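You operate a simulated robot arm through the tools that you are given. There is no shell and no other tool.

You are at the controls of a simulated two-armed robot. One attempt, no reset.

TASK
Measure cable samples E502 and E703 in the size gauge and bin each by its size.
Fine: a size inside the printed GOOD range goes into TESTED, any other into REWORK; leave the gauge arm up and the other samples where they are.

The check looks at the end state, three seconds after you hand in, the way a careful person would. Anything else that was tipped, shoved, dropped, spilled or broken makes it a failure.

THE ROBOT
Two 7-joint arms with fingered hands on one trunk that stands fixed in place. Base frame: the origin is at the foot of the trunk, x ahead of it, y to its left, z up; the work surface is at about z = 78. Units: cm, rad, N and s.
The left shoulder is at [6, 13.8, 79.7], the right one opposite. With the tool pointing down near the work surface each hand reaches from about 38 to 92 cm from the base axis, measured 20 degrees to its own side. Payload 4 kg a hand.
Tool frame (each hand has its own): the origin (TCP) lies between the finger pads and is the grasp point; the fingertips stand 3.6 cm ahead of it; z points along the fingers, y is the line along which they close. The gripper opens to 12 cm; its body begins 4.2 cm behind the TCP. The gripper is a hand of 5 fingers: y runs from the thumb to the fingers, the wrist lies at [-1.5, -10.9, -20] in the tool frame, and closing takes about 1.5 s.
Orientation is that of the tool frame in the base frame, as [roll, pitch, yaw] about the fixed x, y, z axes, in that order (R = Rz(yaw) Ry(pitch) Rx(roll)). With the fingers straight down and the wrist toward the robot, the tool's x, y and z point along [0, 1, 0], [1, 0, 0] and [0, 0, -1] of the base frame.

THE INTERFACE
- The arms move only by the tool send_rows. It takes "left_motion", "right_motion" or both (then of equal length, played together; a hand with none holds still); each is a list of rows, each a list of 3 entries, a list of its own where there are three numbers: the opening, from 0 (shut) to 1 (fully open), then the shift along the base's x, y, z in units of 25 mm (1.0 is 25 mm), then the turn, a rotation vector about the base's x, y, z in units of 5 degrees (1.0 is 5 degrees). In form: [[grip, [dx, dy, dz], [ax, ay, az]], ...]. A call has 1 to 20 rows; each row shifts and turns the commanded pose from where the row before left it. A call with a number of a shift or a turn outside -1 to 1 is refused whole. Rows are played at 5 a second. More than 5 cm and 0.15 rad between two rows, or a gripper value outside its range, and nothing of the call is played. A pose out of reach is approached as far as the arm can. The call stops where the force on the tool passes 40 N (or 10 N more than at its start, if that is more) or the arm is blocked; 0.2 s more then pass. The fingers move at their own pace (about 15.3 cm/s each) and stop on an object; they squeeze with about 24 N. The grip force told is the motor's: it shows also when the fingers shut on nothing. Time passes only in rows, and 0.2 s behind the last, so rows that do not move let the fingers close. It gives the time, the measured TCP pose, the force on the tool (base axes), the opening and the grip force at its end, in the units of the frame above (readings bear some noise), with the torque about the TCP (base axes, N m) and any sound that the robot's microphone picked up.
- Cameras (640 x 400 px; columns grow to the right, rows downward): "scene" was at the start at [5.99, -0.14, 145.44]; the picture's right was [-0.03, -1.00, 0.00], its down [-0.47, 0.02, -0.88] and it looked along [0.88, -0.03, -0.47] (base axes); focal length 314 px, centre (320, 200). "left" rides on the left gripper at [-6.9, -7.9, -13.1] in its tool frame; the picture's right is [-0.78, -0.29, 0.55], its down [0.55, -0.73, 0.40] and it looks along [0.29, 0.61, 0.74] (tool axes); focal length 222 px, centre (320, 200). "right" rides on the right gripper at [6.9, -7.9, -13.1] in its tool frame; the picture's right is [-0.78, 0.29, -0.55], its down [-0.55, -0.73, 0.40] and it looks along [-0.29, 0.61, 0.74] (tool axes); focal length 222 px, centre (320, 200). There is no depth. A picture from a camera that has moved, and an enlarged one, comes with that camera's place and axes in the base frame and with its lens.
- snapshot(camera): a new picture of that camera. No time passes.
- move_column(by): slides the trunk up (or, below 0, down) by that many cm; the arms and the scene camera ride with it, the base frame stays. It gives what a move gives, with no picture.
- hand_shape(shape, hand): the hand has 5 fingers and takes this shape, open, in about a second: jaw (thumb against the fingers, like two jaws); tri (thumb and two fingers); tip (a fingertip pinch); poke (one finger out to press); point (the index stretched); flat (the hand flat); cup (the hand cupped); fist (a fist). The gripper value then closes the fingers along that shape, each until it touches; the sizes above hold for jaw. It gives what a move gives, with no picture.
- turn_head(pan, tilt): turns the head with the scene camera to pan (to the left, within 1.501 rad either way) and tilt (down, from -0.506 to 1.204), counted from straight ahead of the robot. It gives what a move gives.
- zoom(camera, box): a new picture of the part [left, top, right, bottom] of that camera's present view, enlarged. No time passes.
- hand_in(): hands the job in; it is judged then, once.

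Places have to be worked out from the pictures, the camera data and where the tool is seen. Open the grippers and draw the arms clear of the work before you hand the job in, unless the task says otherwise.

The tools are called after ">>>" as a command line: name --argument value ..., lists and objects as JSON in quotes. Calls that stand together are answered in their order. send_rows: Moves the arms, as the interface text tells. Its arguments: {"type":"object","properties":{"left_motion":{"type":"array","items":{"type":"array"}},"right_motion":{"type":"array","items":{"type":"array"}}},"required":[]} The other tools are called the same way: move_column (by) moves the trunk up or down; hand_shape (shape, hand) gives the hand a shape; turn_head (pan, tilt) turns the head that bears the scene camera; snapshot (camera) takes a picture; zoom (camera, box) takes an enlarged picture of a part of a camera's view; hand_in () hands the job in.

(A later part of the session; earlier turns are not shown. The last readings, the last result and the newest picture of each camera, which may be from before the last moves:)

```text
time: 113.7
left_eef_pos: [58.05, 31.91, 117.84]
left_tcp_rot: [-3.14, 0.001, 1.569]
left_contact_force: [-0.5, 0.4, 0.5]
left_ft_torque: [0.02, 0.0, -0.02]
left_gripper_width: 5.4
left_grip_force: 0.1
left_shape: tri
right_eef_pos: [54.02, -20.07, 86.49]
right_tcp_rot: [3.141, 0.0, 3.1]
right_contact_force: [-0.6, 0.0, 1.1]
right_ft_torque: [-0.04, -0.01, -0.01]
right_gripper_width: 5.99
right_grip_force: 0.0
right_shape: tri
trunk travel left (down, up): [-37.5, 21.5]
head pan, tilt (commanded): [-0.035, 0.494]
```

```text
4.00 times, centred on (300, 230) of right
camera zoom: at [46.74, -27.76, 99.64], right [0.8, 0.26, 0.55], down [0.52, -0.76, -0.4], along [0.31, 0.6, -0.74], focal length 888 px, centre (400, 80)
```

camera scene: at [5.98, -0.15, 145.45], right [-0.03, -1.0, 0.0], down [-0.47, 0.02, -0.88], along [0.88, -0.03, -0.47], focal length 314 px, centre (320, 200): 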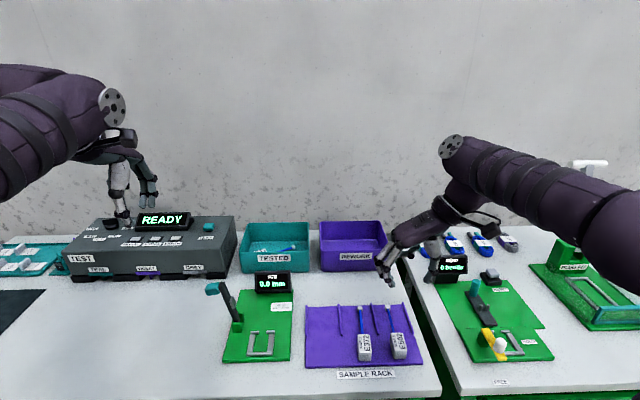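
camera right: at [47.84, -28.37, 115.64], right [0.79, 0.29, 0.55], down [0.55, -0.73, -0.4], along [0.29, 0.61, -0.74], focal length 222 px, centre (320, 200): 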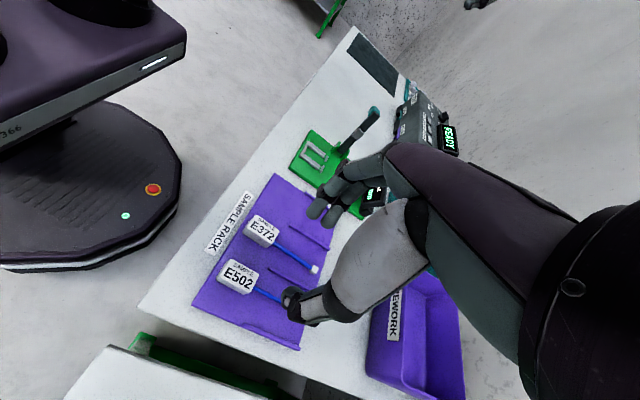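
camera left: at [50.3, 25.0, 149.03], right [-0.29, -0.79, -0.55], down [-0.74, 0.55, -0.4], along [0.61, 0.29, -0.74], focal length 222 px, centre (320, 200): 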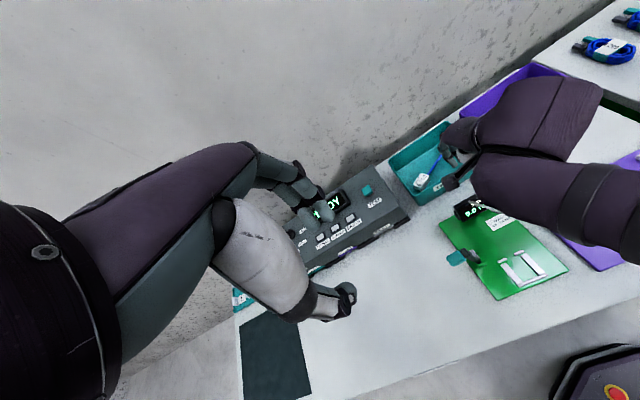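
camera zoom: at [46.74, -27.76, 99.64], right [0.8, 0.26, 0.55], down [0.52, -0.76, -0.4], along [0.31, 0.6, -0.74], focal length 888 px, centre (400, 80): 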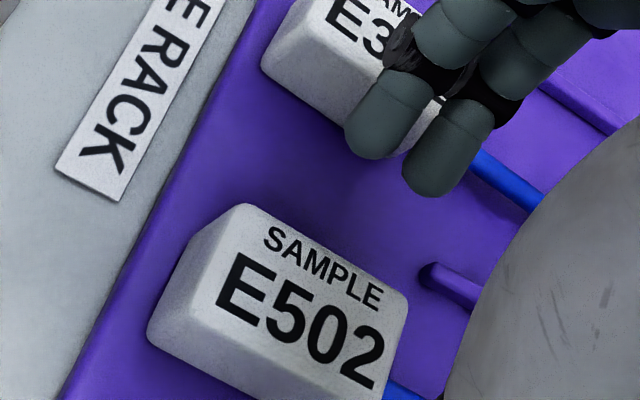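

The fingers centre on the handle within a millimetre. I go down to TCP z about 83.9, gripping slightly higher this time so the thumb will clear the nest's bars.

>>> send_rows --right_motion '[[0.5, [0.06, 0, -0.4], [0, 0, 0]], [0.45, [0, 0, -0.4], [0, 0, 0]], [0.45, [0, 0, -0.24], [0, 0, 0]], [0.45, [0, 0, 0], [0, 0, 0]]]'

>>> zoom --camera "scene" --box '[367, 324, 431, 364]'

>>> zoom --camera "right" --box '[220, 180, 380, 280]'

```text
time: 114.7
left_eef_pos: [58.27, 32.03, 117.96]
left_tcp_rot: [3.141, -0.001, 1.571]
left_contact_force: [0.6, 0.0, -0.3]
left_ft_torque: [-0.03, -0.02, 0.01]
left_gripper_width: 5.37
left_grip_force: 0.0
left_shape: tri
right_eef_pos: [54.24, -20.06, 83.92]
right_tcp_rot: [3.14, 0.0, 3.098]
right_contact_force: [-0.1, -0.4, -0.2]
right_ft_torque: [-0.04, -0.01, 0.02]
right_gripper_width: 5.45
right_grip_force: 0.0
right_shape: tri
trunk travel left (down, up): [-37.5, 21.5]
head pan, tilt (commanded): [-0.035, 0.494]
```

```text
10.00 times, centred on (399, 344) of scene
camera zoom: at [5.99, -0.15, 145.44], right [-0.03, -1.0, 0.0], down [-0.47, 0.02, -0.88], along [0.88, -0.03, -0.47], focal length 3141 px, centre (-470, -1240)
```

zoom: 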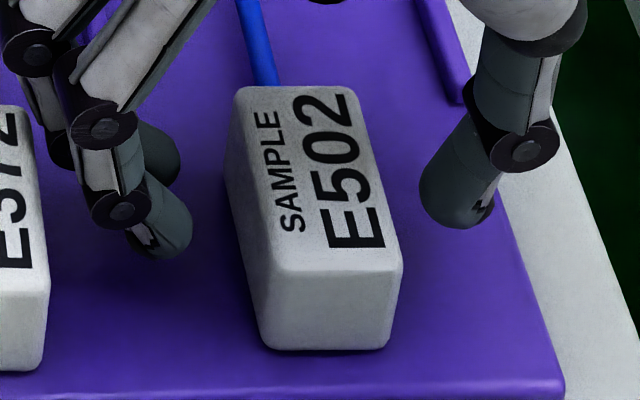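

```text
4.00 times, centred on (300, 230) of right
camera zoom: at [46.9, -27.68, 96.96], right [0.8, 0.26, 0.55], down [0.52, -0.76, -0.4], along [0.31, 0.6, -0.74], focal length 888 px, centre (400, 80)
```

zoom: 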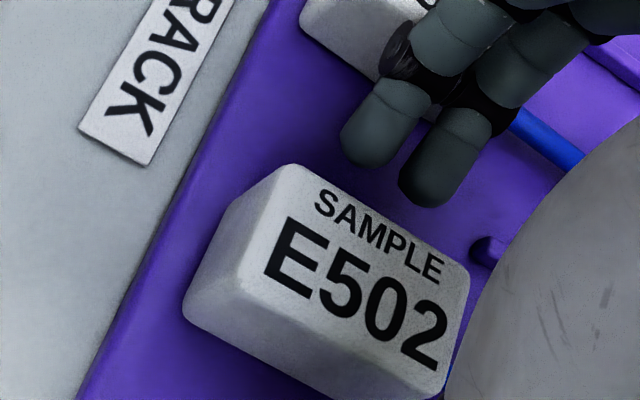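

All clear of E372. I close on E502's handle and lift.

>>> send_rows --right_motion '[[0.35, [0, 0, 0], [0, 0, 0]], [0.25, [0, 0, 0], [0, 0, 0]], [0.15, [0, 0, 0], [0, 0, 0]], [0.05, [0, 0, 0], [0, 0, 0]], [0, [0, 0, 0], [0, 0, 0]], [0, [0, 0, 0], [0, 0, 0]], [0, [0, 0, 0], [0, 0, 0]]]'

>>> zoom --camera "scene" --box '[367, 324, 431, 364]'

```text
time: 116.3
left_eef_pos: [58.03, 32.0, 118.02]
left_tcp_rot: [-3.141, 0.001, 1.571]
left_contact_force: [0.6, 0.1, -0.1]
left_ft_torque: [0.02, -0.02, 0.03]
left_gripper_width: 5.39
left_grip_force: 0.1
left_shape: tri
right_eef_pos: [54.28, -20.08, 83.86]
right_tcp_rot: [3.14, 0.002, 3.098]
right_contact_force: [0.0, -0.1, 0.8]
right_ft_torque: [-0.02, -0.03, 0.0]
right_gripper_width: 2.35
right_grip_force: 23.4
right_shape: tri
trunk travel left (down, up): [-37.5, 21.5]
head pan, tilt (commanded): [-0.035, 0.494]
```

```text
10.00 times, centred on (399, 344) of scene
camera zoom: at [6.0, -0.15, 145.44], right [-0.03, -1.0, 0.0], down [-0.47, 0.02, -0.88], along [0.88, -0.03, -0.47], focal length 3141 px, centre (-470, -1240)
```

zoom: 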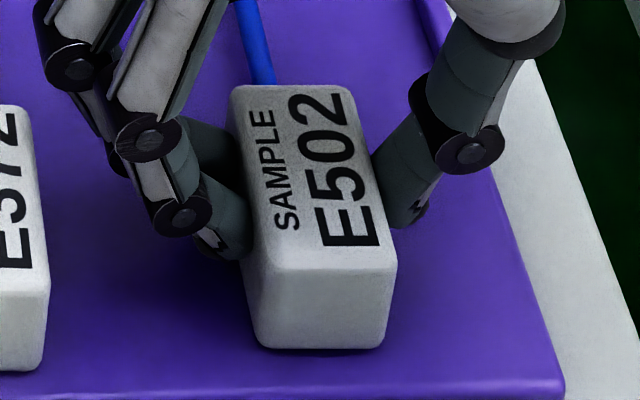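

Grip is firm (23 N). I lift it 7.5 cm, then carry it across to above the nest, turning 4 degrees to match the gauge.

>>> send_rows --right_motion '[[0, [0, 0, 0.2], [0, 0, 0]], [0, [0, 0, 0.4], [0, 0, 0]], [0, [0, 0, 0.8], [0, 0, 0]], [0, [0, 0, 0.8], [0, 0, 0]], [0, [0, 0, 0.8], [0, 0, 0]], [0, [0, 0, 0], [0, 0, 0]]]'

>>> zoom --camera "scene" --box '[320, 290, 448, 370]'

>>> send_rows --right_motion '[[0, [0.065, 0.757, 0], [0, 0, 0.05]], [0, [0.065, 0.757, 0], [0, 0, 0.05]], [0, [0.065, 0.757, 0], [0, 0, 0.05]], [0, [0.065, 0.757, 0], [0, 0, 0.05]], [0, [0.065, 0.757, 0], [0, 0, 0.05]], [0, [0.065, 0.757, 0], [0, 0, 0.05]], [0, [0.065, 0.757, 0], [0, 0, 0.05]], [0, [0.065, 0.757, 0], [0, 0, 0.05]], [0, [0.065, 0.757, 0], [0, 0, 0.05]], [0, [0.065, 0.757, 0], [0, 0, 0.05]], [0, [0.065, 0.757, 0], [0, 0, 0.05]], [0, [0.065, 0.757, 0], [0, 0, 0.05]], [0, [0.065, 0.757, 0], [0, 0, 0.05]], [0, [0.065, 0.757, 0], [0, 0, 0.05]], [0, [0.065, 0.757, 0], [0, 0, 0.05]], [0, [0.065, 0.757, 0], [0, 0, 0.05]], [0, [0.065, 0.757, 0], [0, 0, 0]], [0, [0, 0, 0], [0, 0, 0]]]'

>>> zoom --camera "scene" --box '[234, 308, 282, 338]'

>>> zoom --camera "scene" --box '[238, 328, 286, 358]'

```text
time: 117.7
left_eef_pos: [57.97, 31.96, 117.7]
left_tcp_rot: [3.142, 0.0, 1.569]
left_contact_force: [-0.6, 0.2, 0.3]
left_ft_torque: [0.0, -0.01, 0.04]
left_gripper_width: 5.37
left_grip_force: 0.1
left_shape: tri
right_eef_pos: [54.22, -19.98, 91.55]
right_tcp_rot: [3.139, -0.001, 3.1]
right_contact_force: [1.4, 0.0, -1.0]
right_ft_torque: [0.0, -0.01, -0.02]
right_gripper_width: 2.34
right_grip_force: 23.8
right_shape: tri
trunk travel left (down, up): [-37.5, 21.5]
head pan, tilt (commanded): [-0.035, 0.494]
```

```text
5.00 times, centred on (384, 330) of scene
camera zoom: at [6.0, -0.15, 145.44], right [-0.03, -1.0, 0.0], down [-0.47, 0.02, -0.88], along [0.88, -0.03, -0.47], focal length 1570 px, centre (0, -450)
```

zoom: 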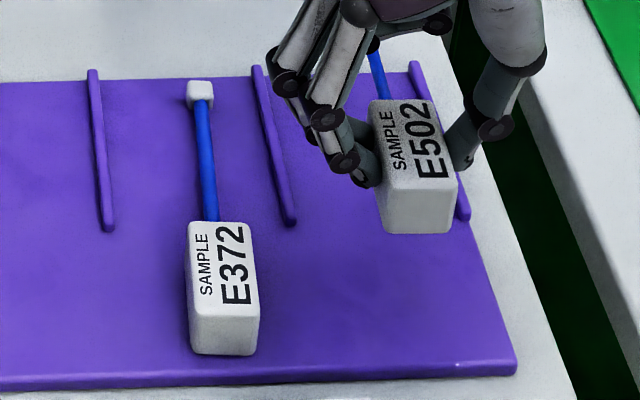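

```text
time: 121.5
left_eef_pos: [58.15, 32.0, 117.85]
left_tcp_rot: [-3.142, 0.0, 1.57]
left_contact_force: [-0.7, 0.5, -0.6]
left_ft_torque: [0.01, 0.0, 0.0]
left_gripper_width: 5.37
left_grip_force: 0.0
left_shape: tri
right_eef_pos: [56.99, 12.03, 91.36]
right_tcp_rot: [3.141, 0.0, -3.114]
right_contact_force: [-0.2, -0.5, -0.4]
right_ft_torque: [-0.04, 0.01, 0.04]
right_gripper_width: 2.33
right_grip_force: 24.3
right_shape: tri
trunk travel left (down, up): [-37.5, 21.5]
head pan, tilt (commanded): [-0.035, 0.494]
```

```text
13.33 times, centred on (258, 323) of scene
camera zoom: at [6.0, -0.14, 145.44], right [-0.03, -1.0, 0.0], down [-0.47, 0.02, -0.88], along [0.88, -0.03, -0.47], focal length 4188 px, centre (1147, -1440)
```

zoom: 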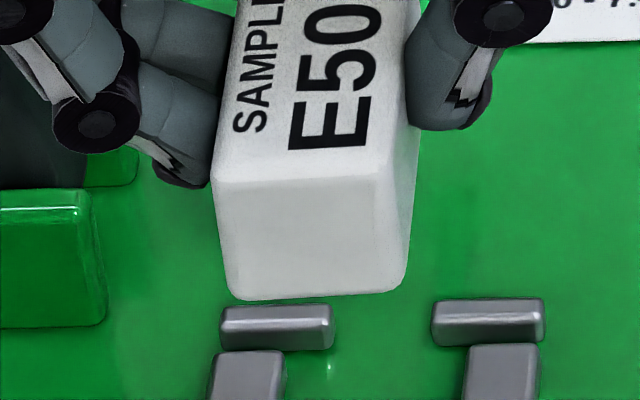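

```text
13.33 times, centred on (262, 343) of scene
camera zoom: at [6.0, -0.14, 145.44], right [-0.03, -1.0, 0.0], down [-0.47, 0.02, -0.88], along [0.88, -0.03, -0.47], focal length 4188 px, centre (1093, -1707)
```

zoom: 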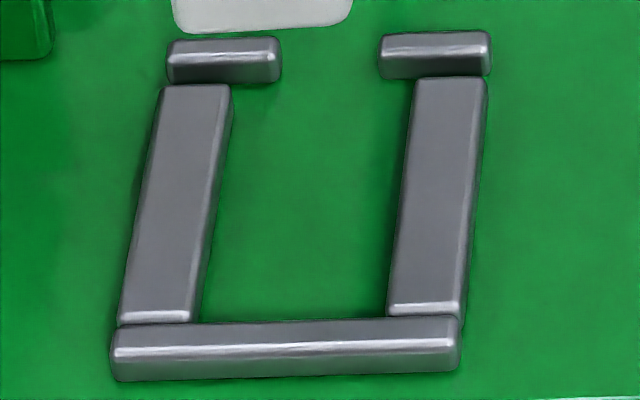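

The nest is exactly where it was, and the handle is within 1 mm of its line. I lower to just above the bars and check.

>>> send_rows --right_motion '[[0, [0, 0.04, -0.5], [0, 0, 0]], [0, [0, 0, -0.7], [0, 0, 0]], [0, [0, 0, -0.7], [0, 0, 0]], [0, [0, 0, -0.4], [0, 0, 0]], [0, [0, 0, 0], [0, 0, 0]]]'

>>> zoom --camera "scene" --box '[234, 323, 290, 358]'

>>> zoom --camera "right" --box '[220, 190, 380, 290]'

```text
time: 122.7
left_eef_pos: [58.13, 31.95, 117.89]
left_tcp_rot: [3.14, 0.001, 1.57]
left_contact_force: [-0.1, 0.8, 0.0]
left_ft_torque: [0.02, 0.02, -0.01]
left_gripper_width: 5.4
left_grip_force: 0.0
left_shape: tri
right_eef_pos: [56.87, 12.12, 85.72]
right_tcp_rot: [3.14, 0.001, -3.114]
right_contact_force: [0.1, -0.4, -0.3]
right_ft_torque: [0.01, -0.02, 0.0]
right_gripper_width: 2.34
right_grip_force: 24.4
right_shape: tri
trunk travel left (down, up): [-37.5, 21.5]
head pan, tilt (commanded): [-0.035, 0.494]
```

```text
11.43 times, centred on (262, 340) of scene
camera zoom: at [6.0, -0.14, 145.44], right [-0.03, -1.0, 0.0], down [-0.47, 0.02, -0.88], along [0.88, -0.03, -0.47], focal length 3590 px, centre (983, -1406)
```

zoom: 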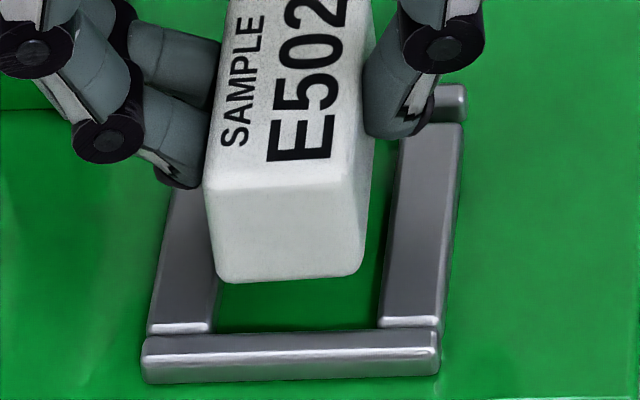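

```text
4.00 times, centred on (300, 240) of right
camera zoom: at [50.17, 4.04, 98.76], right [0.78, 0.31, 0.55], down [0.57, -0.72, -0.4], along [0.27, 0.62, -0.74], focal length 888 px, centre (400, 40)
```

zoom: 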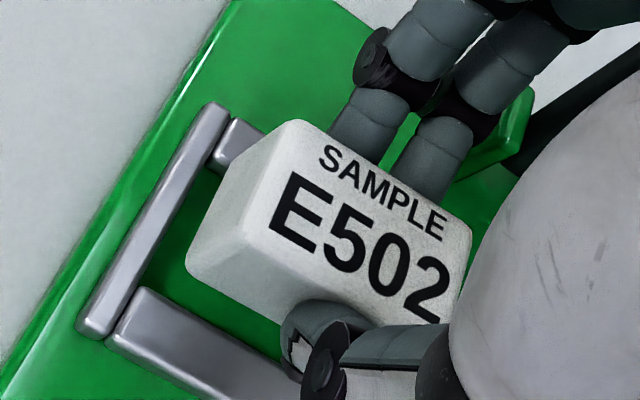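

Aligned within a millimetre. I lower slowly, watching the force.

>>> send_rows --right_motion '[[0, [0.02, -0.02, -0.2], [0, 0, 0]], [0, [0, 0, -0.2], [0, 0, 0]], [0, [0, 0, -0.14], [0, 0, 0]], [0, [0, 0, -0.1], [0, 0, 0]], [0, [0, 0, 0], [0, 0, 0]]]'

>>> zoom --camera "scene" --box '[234, 323, 290, 358]'

>>> zoom --camera "right" --box '[220, 190, 380, 290]'

```text
time: 123.9
left_eef_pos: [57.98, 31.88, 118.0]
left_tcp_rot: [3.14, -0.002, 1.57]
left_contact_force: [0.2, 0.8, 0.1]
left_ft_torque: [-0.03, 0.0, 0.05]
left_gripper_width: 5.39
left_grip_force: 0.1
left_shape: tri
right_eef_pos: [56.82, 12.12, 84.35]
right_tcp_rot: [3.14, 0.001, -3.111]
right_contact_force: [-8.6, -1.7, 17.4]
right_ft_torque: [-0.2, 0.13, 0.11]
right_gripper_width: 2.52
right_grip_force: 24.4
right_shape: tri
trunk travel left (down, up): [-37.5, 21.5]
head pan, tilt (commanded): [-0.035, 0.494]
```

```text
11.43 times, centred on (262, 340) of scene
camera zoom: at [5.77, -0.18, 145.47], right [-0.03, -1.0, 0.0], down [-0.47, 0.02, -0.88], along [0.88, -0.03, -0.47], focal length 3590 px, centre (983, -1406)
```

zoom: 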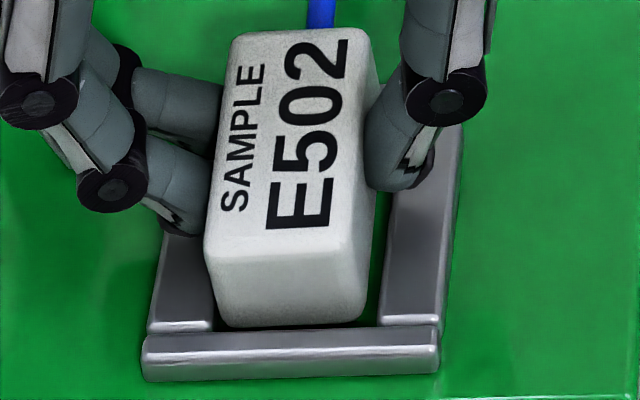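

```text
4.00 times, centred on (300, 240) of right
camera zoom: at [50.03, 4.07, 97.39], right [0.78, 0.31, 0.55], down [0.57, -0.72, -0.4], along [0.27, 0.62, -0.73], focal length 888 px, centre (400, 40)
```

zoom: 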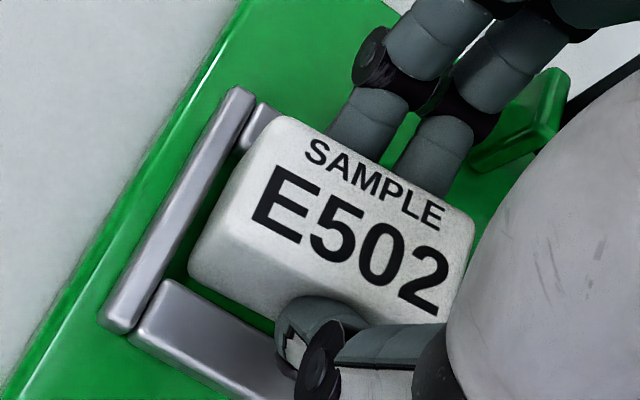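

Contact at z 84.35 with a push back toward me, so the far end may be touching a stub or the floor. I look at the far end from the left camera.

>>> zoom --camera "left" --box '[420, 190, 548, 270]'

>>> zoom --camera "right" --box '[240, 200, 320, 250]'

>>> zoom --camera "scene" --box '[246, 316, 278, 336]'

```text
5.00 times, centred on (484, 230) of left
camera zoom: at [50.09, 24.93, 131.15], right [-0.29, -0.78, -0.55], down [-0.73, 0.55, -0.4], along [0.61, 0.29, -0.74], focal length 1111 px, centre (-500, 50)
```

zoom: 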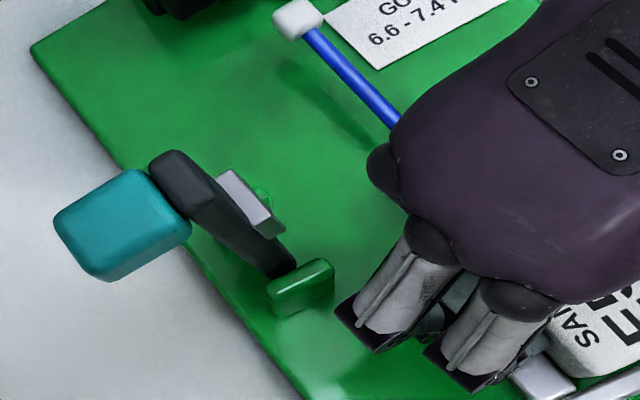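

```text
8.00 times, centred on (280, 225) of right
camera zoom: at [50.03, 4.07, 97.39], right [0.78, 0.31, 0.55], down [0.57, -0.72, -0.4], along [0.27, 0.62, -0.73], focal length 1777 px, centre (640, 0)
```

zoom: 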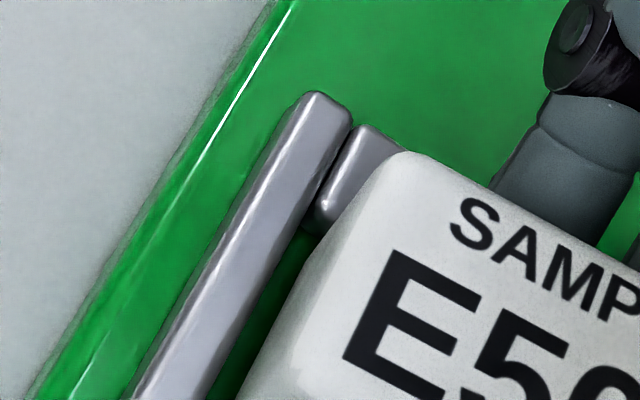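

```text
16.00 times, centred on (262, 326) of scene
camera zoom: at [5.77, -0.18, 145.47], right [-0.03, -1.0, 0.0], down [-0.47, 0.02, -0.88], along [0.88, -0.03, -0.47], focal length 5026 px, centre (1248, -1816)
```

zoom: 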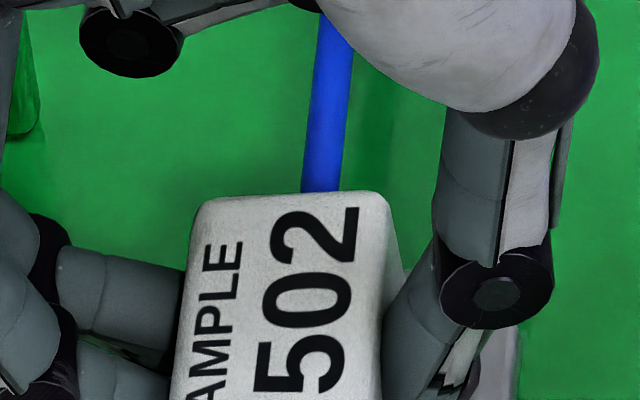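

The apparent length suggests the far end is perched on the stubs' edge. I lift 4 mm, shift 2.5 mm toward me and lower again.

>>> send_rows --right_motion '[[0, [0, 0, 0.2], [0, 0, 0]], [0, [-0.1, 0, 0.02], [0, 0, 0]], [0, [0, 0, 0], [0, 0, 0]]]'

>>> zoom --camera "scene" --box '[238, 321, 286, 351]'

>>> zoom --camera "scene" --box '[234, 323, 290, 358]'

```text
time: 124.7
left_eef_pos: [58.2, 32.09, 117.92]
left_tcp_rot: [3.14, 0.001, 1.571]
left_contact_force: [-0.2, 0.2, -0.5]
left_ft_torque: [0.0, 0.02, -0.02]
left_gripper_width: 5.4
left_grip_force: 0.0
left_shape: tri
right_eef_pos: [56.55, 11.96, 84.62]
right_tcp_rot: [3.142, -0.001, -3.114]
right_contact_force: [0.7, 0.1, -1.1]
right_ft_torque: [0.01, -0.01, 0.01]
right_gripper_width: 2.42
right_grip_force: 23.8
right_shape: tri
trunk travel left (down, up): [-37.5, 21.5]
head pan, tilt (commanded): [-0.035, 0.494]
```

```text
13.33 times, centred on (262, 336) of scene
camera zoom: at [6.02, -0.14, 145.43], right [-0.03, -1.0, 0.0], down [-0.47, 0.02, -0.88], along [0.88, -0.03, -0.47], focal length 4188 px, centre (1093, -1613)
```

zoom: 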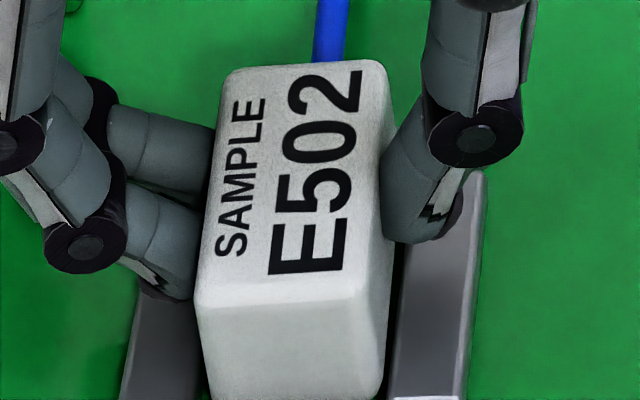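

```text
11.43 times, centred on (262, 340) of scene
camera zoom: at [6.02, -0.14, 145.43], right [-0.03, -1.0, 0.0], down [-0.47, 0.02, -0.88], along [0.88, -0.03, -0.47], focal length 3590 px, centre (983, -1406)
```

zoom: 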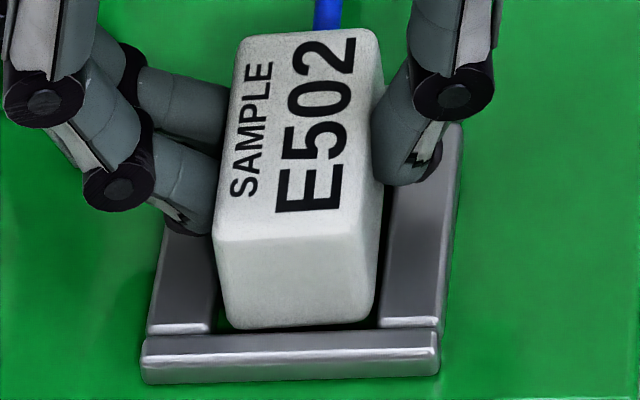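

I now lower again in very small steps.

>>> send_rows --right_motion '[[0, [0.03, 0, -0.08], [0, 0, 0]], [0, [0, 0, -0.08], [0, 0, 0]], [0, [0, 0, 0], [0, 0, 0]]]'

>>> zoom --camera "scene" --box '[234, 323, 290, 358]'

>>> zoom --camera "right" --box '[240, 205, 336, 265]'

```text
time: 125.5
left_eef_pos: [58.13, 31.95, 117.86]
left_tcp_rot: [-3.142, 0.0, 1.572]
left_contact_force: [0.4, 0.2, -0.1]
left_ft_torque: [0.04, -0.03, -0.01]
left_gripper_width: 5.4
left_grip_force: 0.2
left_shape: tri
right_eef_pos: [56.72, 12.05, 84.26]
right_tcp_rot: [3.141, -0.003, -3.114]
right_contact_force: [0.0, -0.3, -0.7]
right_ft_torque: [-0.02, 0.03, 0.03]
right_gripper_width: 2.46
right_grip_force: 24.1
right_shape: tri
trunk travel left (down, up): [-37.5, 21.5]
head pan, tilt (commanded): [-0.035, 0.494]
```

```text
11.43 times, centred on (262, 340) of scene
camera zoom: at [6.0, -0.14, 145.44], right [-0.03, -1.0, 0.0], down [-0.47, 0.02, -0.88], along [0.88, -0.03, -0.47], focal length 3590 px, centre (983, -1406)
```

zoom: 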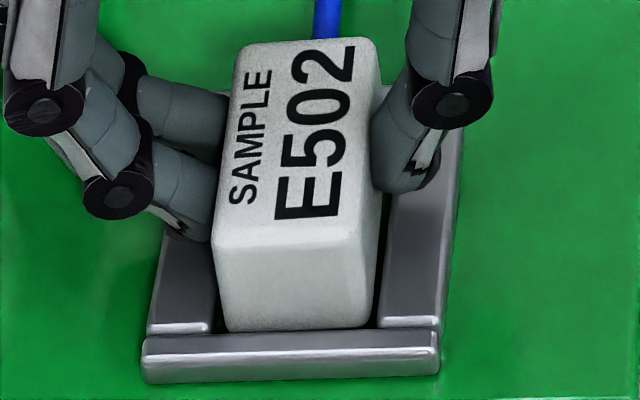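

```text
6.67 times, centred on (288, 235) of right
camera zoom: at [49.99, 3.97, 97.32], right [0.78, 0.31, 0.55], down [0.57, -0.72, -0.4], along [0.27, 0.62, -0.74], focal length 1481 px, centre (533, -33)
```

zoom: 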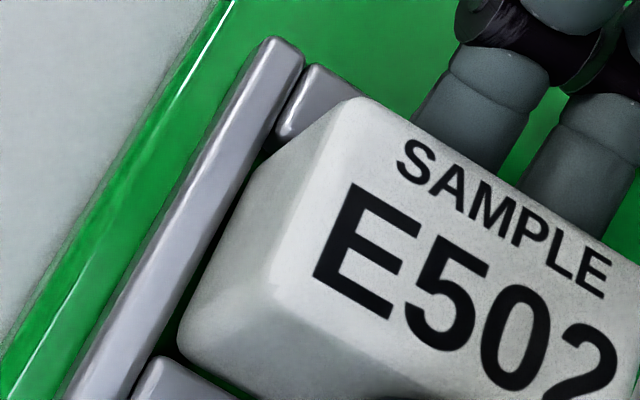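

No force now; it is entering the nest. I keep lowering.

>>> send_rows --right_motion '[[0, [0, 0, -0.06], [0, 0, 0]], [0, [0, 0, -0.06], [0, 0, 0]], [0, [0, 0, 0], [0, 0, 0]]]'

>>> zoom --camera "scene" --box '[234, 323, 290, 358]'

```text
time: 126.3
left_eef_pos: [58.1, 31.96, 117.87]
left_tcp_rot: [-3.141, -0.002, 1.571]
left_contact_force: [-0.1, 0.4, -0.9]
left_ft_torque: [0.03, 0.02, -0.02]
left_gripper_width: 5.37
left_grip_force: 0.0
left_shape: tri
right_eef_pos: [56.67, 12.07, 84.05]
right_tcp_rot: [3.14, 0.0, -3.112]
right_contact_force: [-0.8, -1.9, 3.9]
right_ft_torque: [-0.03, 0.02, -0.01]
right_gripper_width: 2.45
right_grip_force: 24.6
right_shape: tri
trunk travel left (down, up): [-37.5, 21.5]
head pan, tilt (commanded): [-0.035, 0.494]
```

```text
11.43 times, centred on (262, 340) of scene
camera zoom: at [5.97, -0.17, 145.45], right [-0.03, -1.0, 0.0], down [-0.47, 0.02, -0.88], along [0.88, -0.03, -0.47], focal length 3590 px, centre (983, -1406)
```

zoom: 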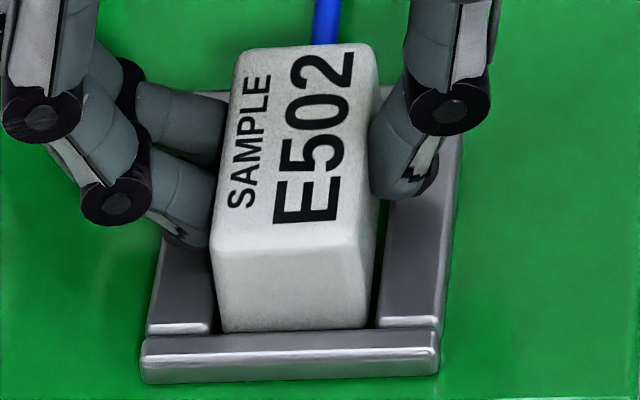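

It's resting lightly (4 N) on the floor of the nest. I open the hand and lift away.

>>> send_rows --right_motion '[[0.22, [0, 0, 0], [0, 0, 0]], [0.28, [0, 0, 0], [0, 0, 0]], [0.34, [0, 0, 0], [0, 0, 0]], [0.4, [0, 0, 0], [0, 0, 0]], [0.42, [0, 0, 0], [0, 0, 0]], [0.45, [0, 0, 0.2], [0, 0, 0]], [0.5, [0, 0, 0.5], [0, 0, 0]], [0.5, [0, 0, 0.8], [0, 0, 0]], [0.5, [0, 0, 0.8], [0, 0, 0]], [0.5, [0, 0, 0.8], [0, 0, 0]], [0.5, [0, 0, 0.8], [0, 0, 0]], [0.5, [0, 0, 0.8], [0, 0, 0]]]'

>>> zoom --camera "scene" --box '[220, 300, 300, 350]'

>>> zoom --camera "right" --box '[220, 190, 380, 290]'

```text
time: 128.9
left_eef_pos: [58.09, 31.95, 117.94]
left_tcp_rot: [-3.141, -0.001, 1.571]
left_contact_force: [0.6, -0.2, 0.6]
left_ft_torque: [0.01, -0.01, 0.01]
left_gripper_width: 5.38
left_grip_force: 0.1
left_shape: tri
right_eef_pos: [56.76, 12.22, 95.83]
right_tcp_rot: [3.14, 0.0, -3.114]
right_contact_force: [-0.1, -0.6, -0.2]
right_ft_torque: [-0.01, -0.01, 0.0]
right_gripper_width: 5.99
right_grip_force: 0.1
right_shape: tri
trunk travel left (down, up): [-37.5, 21.5]
head pan, tilt (commanded): [-0.035, 0.494]
```

```text
8.00 times, centred on (260, 325) of scene
camera zoom: at [5.97, -0.14, 145.44], right [-0.03, -1.0, 0.0], down [-0.47, 0.02, -0.88], along [0.88, -0.03, -0.47], focal length 2513 px, centre (800, -800)
```

zoom: 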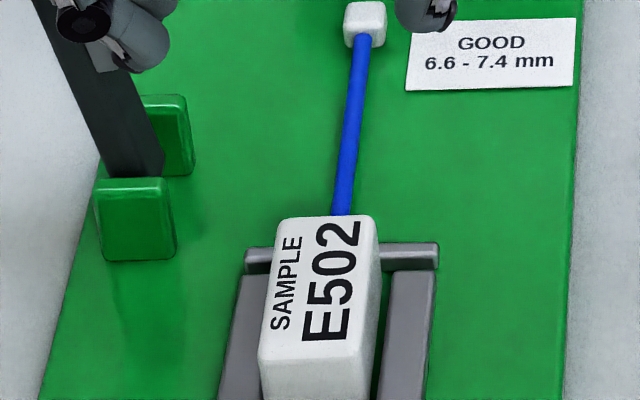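

```text
4.00 times, centred on (300, 240) of right
camera zoom: at [50.03, 3.96, 108.8], right [0.78, 0.31, 0.55], down [0.57, -0.72, -0.4], along [0.27, 0.62, -0.74], focal length 888 px, centre (400, 40)
```

zoom: 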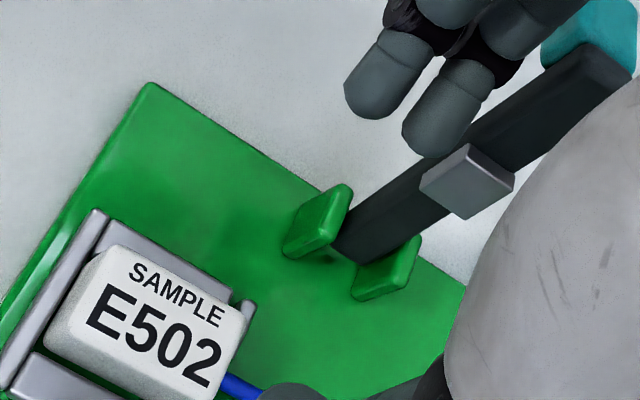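

E502 is seated. I move the right hand away to its waiting place.

>>> send_rows --right_motion '[[0.5, [0, -0.6, 0.1], [0, 0, 0]], [0.5, [0, -0.9, 0.3], [0, 0, 0]], [0.5, [0, -0.9, 0.35], [0, 0, 0]], [0.5, [0, -0.9, 0.35], [0, 0, 0]], [0.5, [0, -0.9, 0.35], [0, 0, 0]], [0.5, [0, -0.9, 0.35], [0, 0, 0]], [0.5, [0, -0.9, 0.35], [0, 0, 0]], [0.5, [0, -0.9, 0.35], [0, 0, 0]], [0.5, [0, -0.9, 0.35], [0, 0, 0]], [0.5, [0, -0.9, 0.35], [0, 0, 0]], [0.5, [0, -0.9, 0.35], [0, 0, 0]], [0.5, [0, -0.9, 0.35], [0, 0, 0]], [0.5, [0, -0.9, 0.35], [0, 0, 0]], [0.5, [0, -0.9, 0.35], [0, 0, 0]], [0.5, [0, -0.9, 0.3], [0, 0, 0]]]'

>>> zoom --camera "scene" --box '[196, 270, 324, 350]'

>>> zoom --camera "scene" --box '[196, 274, 260, 314]'

```text
time: 132.1
left_eef_pos: [58.15, 31.79, 117.85]
left_tcp_rot: [3.14, 0.0, 1.57]
left_contact_force: [-0.4, -0.1, 0.3]
left_ft_torque: [0.01, -0.02, -0.02]
left_gripper_width: 5.38
left_grip_force: 0.1
left_shape: tri
right_eef_pos: [56.81, -20.97, 108.17]
right_tcp_rot: [3.139, 0.0, -3.113]
right_contact_force: [-0.5, -0.1, -0.3]
right_ft_torque: [-0.01, 0.02, 0.01]
right_gripper_width: 5.99
right_grip_force: 0.1
right_shape: tri
trunk travel left (down, up): [-37.5, 21.5]
head pan, tilt (commanded): [-0.035, 0.494]
```

```text
5.00 times, centred on (260, 310) of scene
camera zoom: at [5.99, -0.17, 145.44], right [-0.03, -1.0, 0.0], down [-0.47, 0.02, -0.88], along [0.88, -0.03, -0.47], focal length 1570 px, centre (620, -350)
```

zoom: 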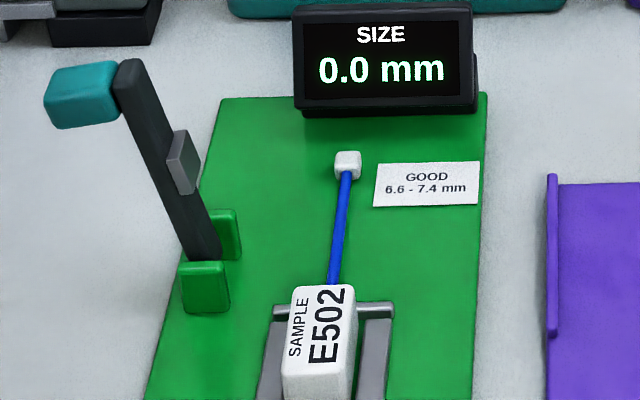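

```text
10.00 times, centred on (228, 294) of scene
camera zoom: at [5.99, -0.17, 145.44], right [-0.03, -1.0, 0.0], down [-0.47, 0.02, -0.88], along [0.88, -0.03, -0.47], focal length 3141 px, centre (1240, -740)
```

zoom: 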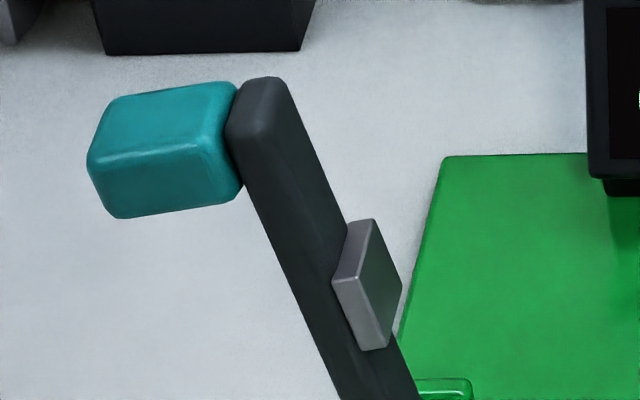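

The gauge arm is in exactly its starting pose, so I repeat the same left-hand procedure: approach over the knob and straddle it.

>>> send_rows --left_motion '[[0.45, [0.175, -0.49, -0.79], [0, 0, 0]], [0.45, [0.175, -0.49, -0.79], [0, 0, 0]], [0.45, [0.175, -0.49, -0.79], [0, 0, 0]], [0.45, [0.175, -0.49, -0.79], [0, 0, 0]], [0.45, [0.175, -0.49, -0.79], [0, 0, 0]], [0.45, [0.175, -0.49, -0.79], [0, 0, 0]], [0.45, [0.175, -0.49, -0.79], [0, 0, 0]], [0.45, [0.175, -0.49, -0.79], [0, 0, 0]], [0.45, [0, 0, -0.7], [0, 0, 0]], [0.45, [0, 0, -0.7], [0, 0, 0]], [0.45, [0, 0, -0.7], [0, 0, 0]], [0.45, [0, 0, -0.5], [0, 0, 0]], [0.45, [0, 0, 0], [0, 0, 0]]]'

>>> zoom --camera "right" --box '[290, 80, 418, 160]'

>>> zoom --camera "scene" --box '[180, 260, 260, 310]'

```text
time: 134.9
left_eef_pos: [61.65, 22.29, 95.58]
left_tcp_rot: [-3.141, -0.001, 1.571]
left_contact_force: [-0.2, -0.3, -0.4]
left_ft_torque: [0.0, -0.01, -0.02]
left_gripper_width: 5.38
left_grip_force: 0.0
left_shape: tri
right_eef_pos: [56.82, -20.82, 108.16]
right_tcp_rot: [3.139, -0.001, -3.114]
right_contact_force: [0.2, -0.2, -0.3]
right_ft_torque: [-0.02, 0.03, -0.03]
right_gripper_width: 5.99
right_grip_force: 0.1
right_shape: tri
trunk travel left (down, up): [-37.5, 21.5]
head pan, tilt (commanded): [-0.035, 0.494]
```

```text
5.00 times, centred on (354, 120) of right
camera zoom: at [50.04, -28.98, 121.19], right [0.78, 0.31, 0.55], down [0.57, -0.72, -0.4], along [0.27, 0.62, -0.74], focal length 1111 px, centre (150, 600)
```

zoom: 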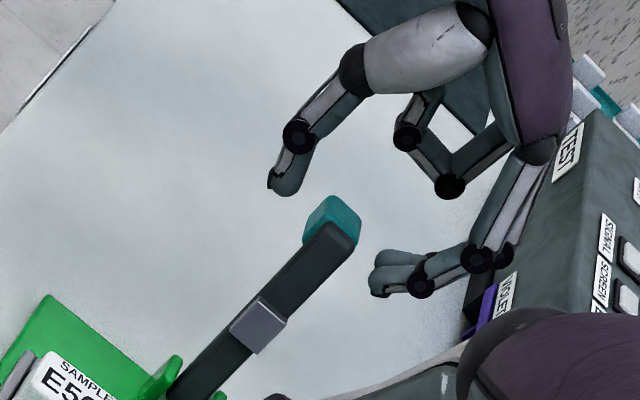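

```text
8.00 times, centred on (220, 285) of scene
camera zoom: at [5.99, -0.15, 145.44], right [-0.03, -1.0, 0.0], down [-0.47, 0.02, -0.88], along [0.88, -0.03, -0.47], focal length 2513 px, centre (1120, -480)
```

zoom: 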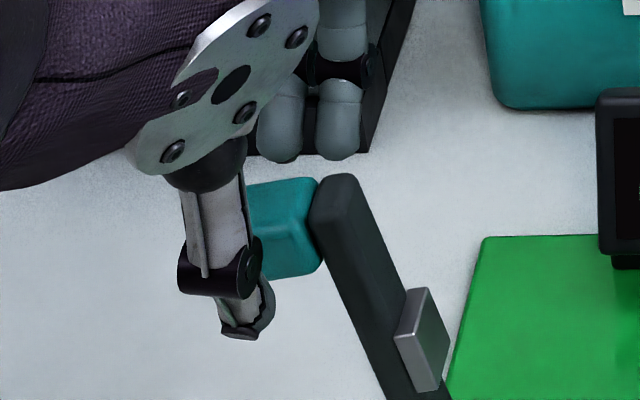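

Same pose as last time. I close on the knob.

>>> send_rows --left_motion '[[0.35, [0.03, -0.04, -0.02], [0, 0, 0]], [0.25, [0.02, 0, 0], [0, 0, 0]], [0.15, [0, 0, 0], [0, 0, 0]], [0.08, [0, 0, 0], [0, 0, 0]], [0, [0, 0, 0], [0, 0, 0]], [0, [0, 0, 0], [0, 0, 0]], [0, [0, 0, 0], [0, 0, 0]]]'

>>> zoom --camera "right" --box '[290, 80, 418, 160]'

```text
time: 136.5
left_eef_pos: [61.73, 22.13, 95.52]
left_tcp_rot: [3.141, 0.0, 1.57]
left_contact_force: [-0.2, -0.8, -2.0]
left_ft_torque: [-0.04, 0.04, -0.03]
left_gripper_width: 1.87
left_grip_force: 24.2
left_shape: tri
right_eef_pos: [56.72, -20.89, 108.09]
right_tcp_rot: [3.138, 0.001, -3.114]
right_contact_force: [0.0, 0.7, 0.5]
right_ft_torque: [0.01, -0.04, 0.01]
right_gripper_width: 6.0
right_grip_force: 0.1
right_shape: tri
trunk travel left (down, up): [-37.5, 21.5]
head pan, tilt (commanded): [-0.035, 0.494]
```

```text
5.00 times, centred on (354, 120) of right
camera zoom: at [50.05, -28.98, 121.19], right [0.78, 0.31, 0.55], down [0.57, -0.72, -0.4], along [0.27, 0.62, -0.74], focal length 1111 px, centre (150, 600)
```

zoom: 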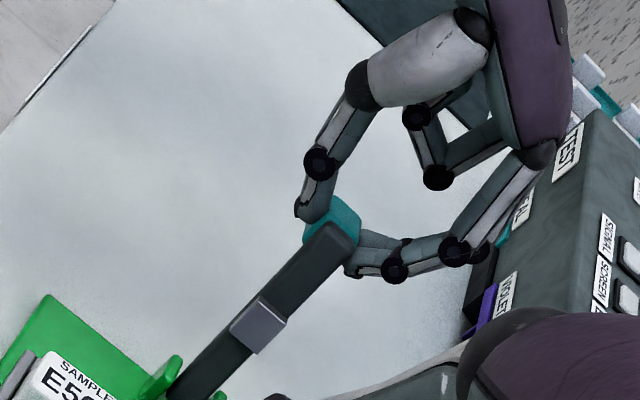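

Pinched well. I retrace the recorded downward path, first to just past vertical.

>>> send_rows --left_motion '[[0, [0, -0.206, 0.05], [0, 0, 0]], [0, [0, -0.206, 0.05], [0, 0, 0]], [0, [0, -0.216, 0.03], [0, 0, 0]], [0, [0, -0.216, 0.03], [0, 0, 0]], [0, [0, -0.216, 0.02], [0, 0, 0]], [0, [0, -0.216, 0.01], [0, 0, 0]], [0, [0, 0, 0], [0, 0, 0]]]'

>>> zoom --camera "scene" --box '[190, 270, 302, 340]'

```text
time: 138.1
left_eef_pos: [61.77, 18.95, 95.95]
left_tcp_rot: [-3.14, 0.001, 1.572]
left_contact_force: [0.5, 2.0, 1.3]
left_ft_torque: [0.28, 0.01, -0.01]
left_gripper_width: 1.87
left_grip_force: 23.5
left_shape: tri
right_eef_pos: [56.8, -20.88, 108.07]
right_tcp_rot: [-3.141, 0.0, -3.113]
right_contact_force: [0.1, -0.1, 0.1]
right_ft_torque: [0.02, 0.02, -0.02]
right_gripper_width: 5.96
right_grip_force: 0.1
right_shape: tri
trunk travel left (down, up): [-37.5, 21.5]
head pan, tilt (commanded): [-0.035, 0.494]
```

```text
5.71 times, centred on (246, 305) of scene
camera zoom: at [6.0, -0.13, 145.45], right [-0.03, -1.0, 0.0], down [-0.47, 0.02, -0.88], along [0.88, -0.03, -0.47], focal length 1795 px, centre (743, -400)
```

zoom: 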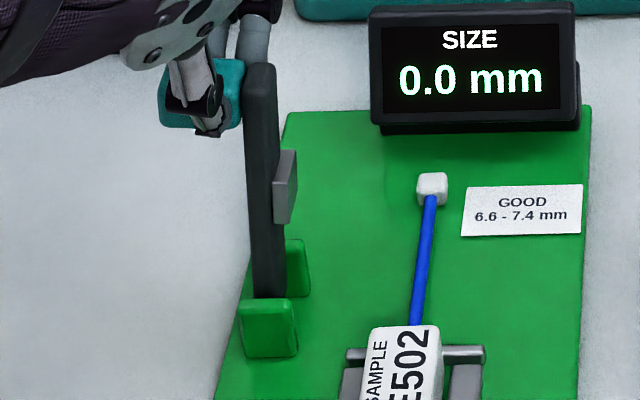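

Very light forces. I continue over the top and down in the next stretch.

>>> send_rows --left_motion '[[0, [0, -0.2, 0], [0, 0, 0]], [0, [0, -0.2, -0.01], [0, 0, 0]], [0, [0, -0.2, -0.015], [0, 0, 0]], [0, [0, -0.2, -0.02], [0, 0, 0]], [0, [0, -0.2, -0.025], [0, 0, 0]], [0, [0, -0.2, -0.035], [0, 0, 0]], [0, [0, -0.2, -0.04], [0, 0, 0]], [0, [0, 0, 0], [0, 0, 0]]]'

>>> send_rows --left_motion '[[0, [0, -0.2, -0.06], [0, 0, 0]], [0, [0, -0.2, -0.065], [0, 0, 0]], [0, [0, -0.2, -0.075], [0, 0, 0]], [0, [0, -0.2, -0.08], [0, 0, 0]], [0, [0, -0.2, -0.09], [0, 0, 0]], [0, [0, -0.2, -0.1], [0, 0, 0]], [0, [0, 0, 0], [0, 0, 0]]]'

>>> zoom --camera "right" --box '[270, 90, 398, 170]'

```text
time: 139.9
left_eef_pos: [61.64, 15.49, 95.75]
left_tcp_rot: [-3.14, -0.001, 1.571]
left_contact_force: [7.8, 2.0, 3.7]
left_ft_torque: [0.33, -0.29, -0.01]
left_gripper_width: 1.94
left_grip_force: 24.1
left_shape: tri
right_eef_pos: [56.82, -20.84, 108.17]
right_tcp_rot: [3.141, 0.0, -3.116]
right_contact_force: [-1.8, 0.1, 0.7]
right_ft_torque: [0.02, 0.02, -0.02]
right_gripper_width: 6.0
right_grip_force: 0.1
right_shape: tri
trunk travel left (down, up): [-37.5, 21.5]
head pan, tilt (commanded): [-0.035, 0.494]
```

```text
time: 141.5
left_eef_pos: [61.79, 12.4, 94.38]
left_tcp_rot: [3.141, 0.0, 1.571]
left_contact_force: [0.6, -2.5, 7.2]
left_ft_torque: [0.24, -0.04, -0.06]
left_gripper_width: 1.93
left_grip_force: 24.1
left_shape: tri
right_eef_pos: [56.81, -20.88, 108.16]
right_tcp_rot: [3.14, 0.0, -3.114]
right_contact_force: [0.1, -0.3, 0.7]
right_ft_torque: [0.02, -0.03, 0.04]
right_gripper_width: 5.98
right_grip_force: 0.0
right_shape: tri
trunk travel left (down, up): [-37.5, 21.5]
head pan, tilt (commanded): [-0.035, 0.494]
```

```text
5.00 times, centred on (334, 130) of right
camera zoom: at [49.99, -29.02, 121.21], right [0.78, 0.31, 0.55], down [0.57, -0.72, -0.4], along [0.27, 0.62, -0.74], focal length 1111 px, centre (250, 550)
```

zoom: 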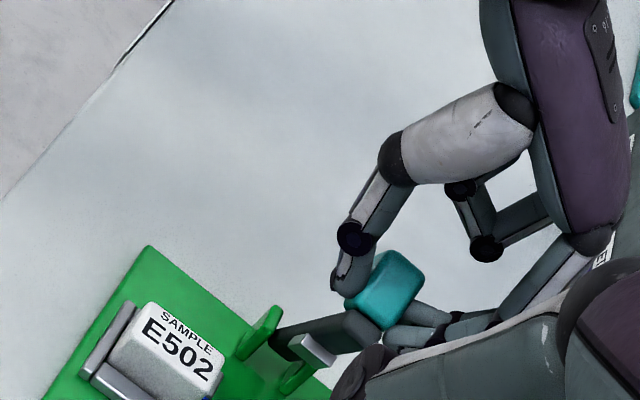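

Good. Next stretch, a touch higher.

>>> send_rows --left_motion '[[0, [0, -0.2, -0.07], [0, 0, 0]], [0, [0, -0.2, -0.09], [0, 0, 0]], [0, [0, -0.195, -0.1], [0, 0, 0]], [0, [0, -0.19, -0.11], [0, 0, 0]], [0, [0, -0.185, -0.12], [0, 0, 0]], [0, [0, -0.18, -0.13], [0, 0, 0]], [0, [0, 0, 0], [0, 0, 0]]]'

>>> send_rows --left_motion '[[0, [0, -0.155, -0.15], [0, 0, 0]], [0, [0, -0.145, -0.16], [0, 0, 0]], [0, [0, -0.13, -0.165], [0, 0, 0]], [0, [0, -0.115, -0.17], [0, 0, 0]], [0, [0, 0, 0], [0, 0, 0]]]'

>>> zoom --camera "right" --box '[250, 100, 378, 180]'

```text
time: 143.1
left_eef_pos: [61.79, 9.77, 92.74]
left_tcp_rot: [-3.14, 0.001, 1.573]
left_contact_force: [2.9, 6.3, -6.4]
left_ft_torque: [0.33, -0.23, -0.01]
left_gripper_width: 1.83
left_grip_force: 23.9
left_shape: tri
right_eef_pos: [56.89, -20.76, 108.12]
right_tcp_rot: [3.139, -0.001, -3.113]
right_contact_force: [-0.4, -0.6, -0.7]
right_ft_torque: [-0.05, 0.03, 0.01]
right_gripper_width: 5.98
right_grip_force: 0.0
right_shape: tri
trunk travel left (down, up): [-37.5, 21.5]
head pan, tilt (commanded): [-0.035, 0.494]
```

```text
time: 144.3
left_eef_pos: [61.68, 8.23, 91.31]
left_tcp_rot: [3.142, -0.001, 1.571]
left_contact_force: [1.3, 6.3, -4.5]
left_ft_torque: [0.37, -0.23, -0.04]
left_gripper_width: 1.77
left_grip_force: 23.9
left_shape: tri
right_eef_pos: [56.81, -20.75, 108.1]
right_tcp_rot: [3.141, -0.003, -3.116]
right_contact_force: [0.2, 0.1, 0.3]
right_ft_torque: [0.02, -0.03, -0.04]
right_gripper_width: 5.97
right_grip_force: 0.0
right_shape: tri
trunk travel left (down, up): [-37.5, 21.5]
head pan, tilt (commanded): [-0.035, 0.494]
```

```text
5.00 times, centred on (314, 140) of right
camera zoom: at [50.09, -28.92, 121.19], right [0.78, 0.31, 0.55], down [0.57, -0.72, -0.4], along [0.27, 0.62, -0.74], focal length 1111 px, centre (350, 500)
```

zoom: 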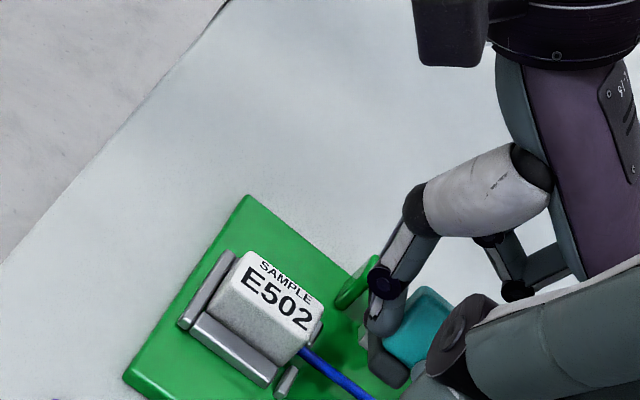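

On track. I continue down toward the cable.

>>> send_rows --left_motion '[[0, [0, -0.08, -0.165], [0, 0, 0]], [0, [0, -0.09, -0.165], [0, 0, 0]], [0, [0, -0.09, -0.16], [0, 0, 0]], [0, [0, -0.085, -0.16], [0, 0, 0]], [0, [0, -0.08, -0.16], [0, 0, 0]], [0, [0, 0, 0], [0, 0, 0]]]'

>>> send_rows --left_motion '[[0, [-0.02, -0.06, -0.15], [0, 0, 0]], [0, [0, -0.06, -0.15], [0, 0, 0]], [0, [0, -0.05, -0.15], [0, 0, 0]], [0, [0, -0.04, -0.15], [0, 0, 0]], [0, [0, 0, 0], [0, 0, 0]]]'

>>> zoom --camera "right" --box '[270, 130, 366, 190]'

>>> zoom --camera "left" --box '[220, 160, 348, 240]'

```text
time: 145.7
left_eef_pos: [61.76, 7.04, 89.31]
left_tcp_rot: [3.141, 0.0, 1.569]
left_contact_force: [0.9, -1.7, 1.2]
left_ft_torque: [0.16, -0.2, -0.12]
left_gripper_width: 1.76
left_grip_force: 24.1
left_shape: tri
right_eef_pos: [56.7, -20.9, 108.24]
right_tcp_rot: [3.14, -0.001, -3.114]
right_contact_force: [-0.1, -0.4, 0.0]
right_ft_torque: [0.0, -0.01, 0.01]
right_gripper_width: 5.97
right_grip_force: 0.1
right_shape: tri
trunk travel left (down, up): [-37.5, 21.5]
head pan, tilt (commanded): [-0.035, 0.494]
```

```text
time: 146.9
left_eef_pos: [61.65, 6.5, 87.72]
left_tcp_rot: [3.141, 0.001, 1.568]
left_contact_force: [-0.2, -5.9, 2.4]
left_ft_torque: [0.01, -0.16, -0.15]
left_gripper_width: 1.68
left_grip_force: 24.5
left_shape: tri
right_eef_pos: [56.67, -20.93, 108.2]
right_tcp_rot: [3.14, 0.001, -3.114]
right_contact_force: [-0.2, 0.3, -0.7]
right_ft_torque: [-0.02, 0.01, -0.06]
right_gripper_width: 5.97
right_grip_force: 0.0
right_shape: tri
trunk travel left (down, up): [-37.5, 21.5]
head pan, tilt (commanded): [-0.035, 0.494]
```

```text
6.67 times, centred on (318, 160) of right
camera zoom: at [50.02, -29.04, 121.19], right [0.78, 0.31, 0.55], down [0.57, -0.72, -0.4], along [0.27, 0.62, -0.74], focal length 1481 px, centre (333, 467)
```

zoom: 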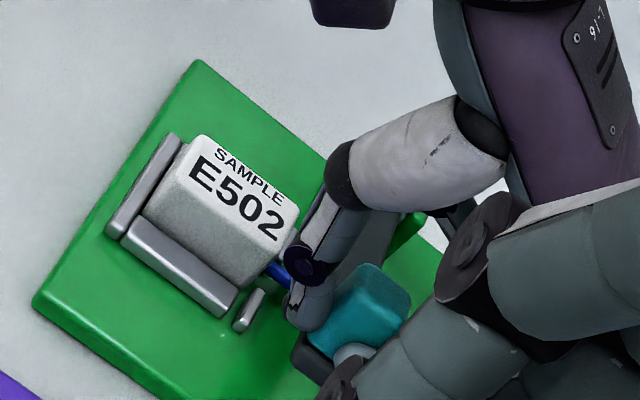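

```text
5.00 times, centred on (284, 200) of left
camera zoom: at [53.81, -0.48, 100.94], right [-0.29, -0.78, -0.55], down [-0.73, 0.55, -0.4], along [0.61, 0.29, -0.74], focal length 1111 px, centre (500, 200)
```

zoom: 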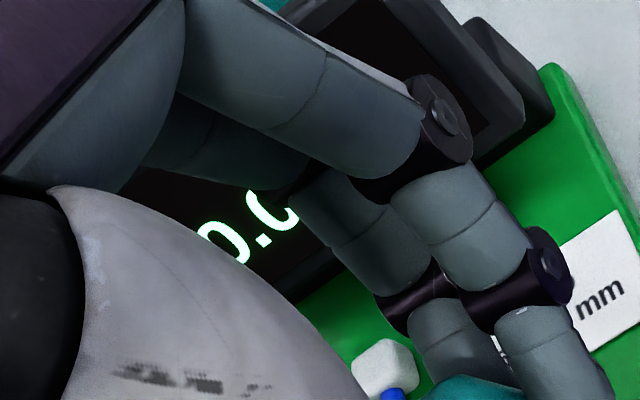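

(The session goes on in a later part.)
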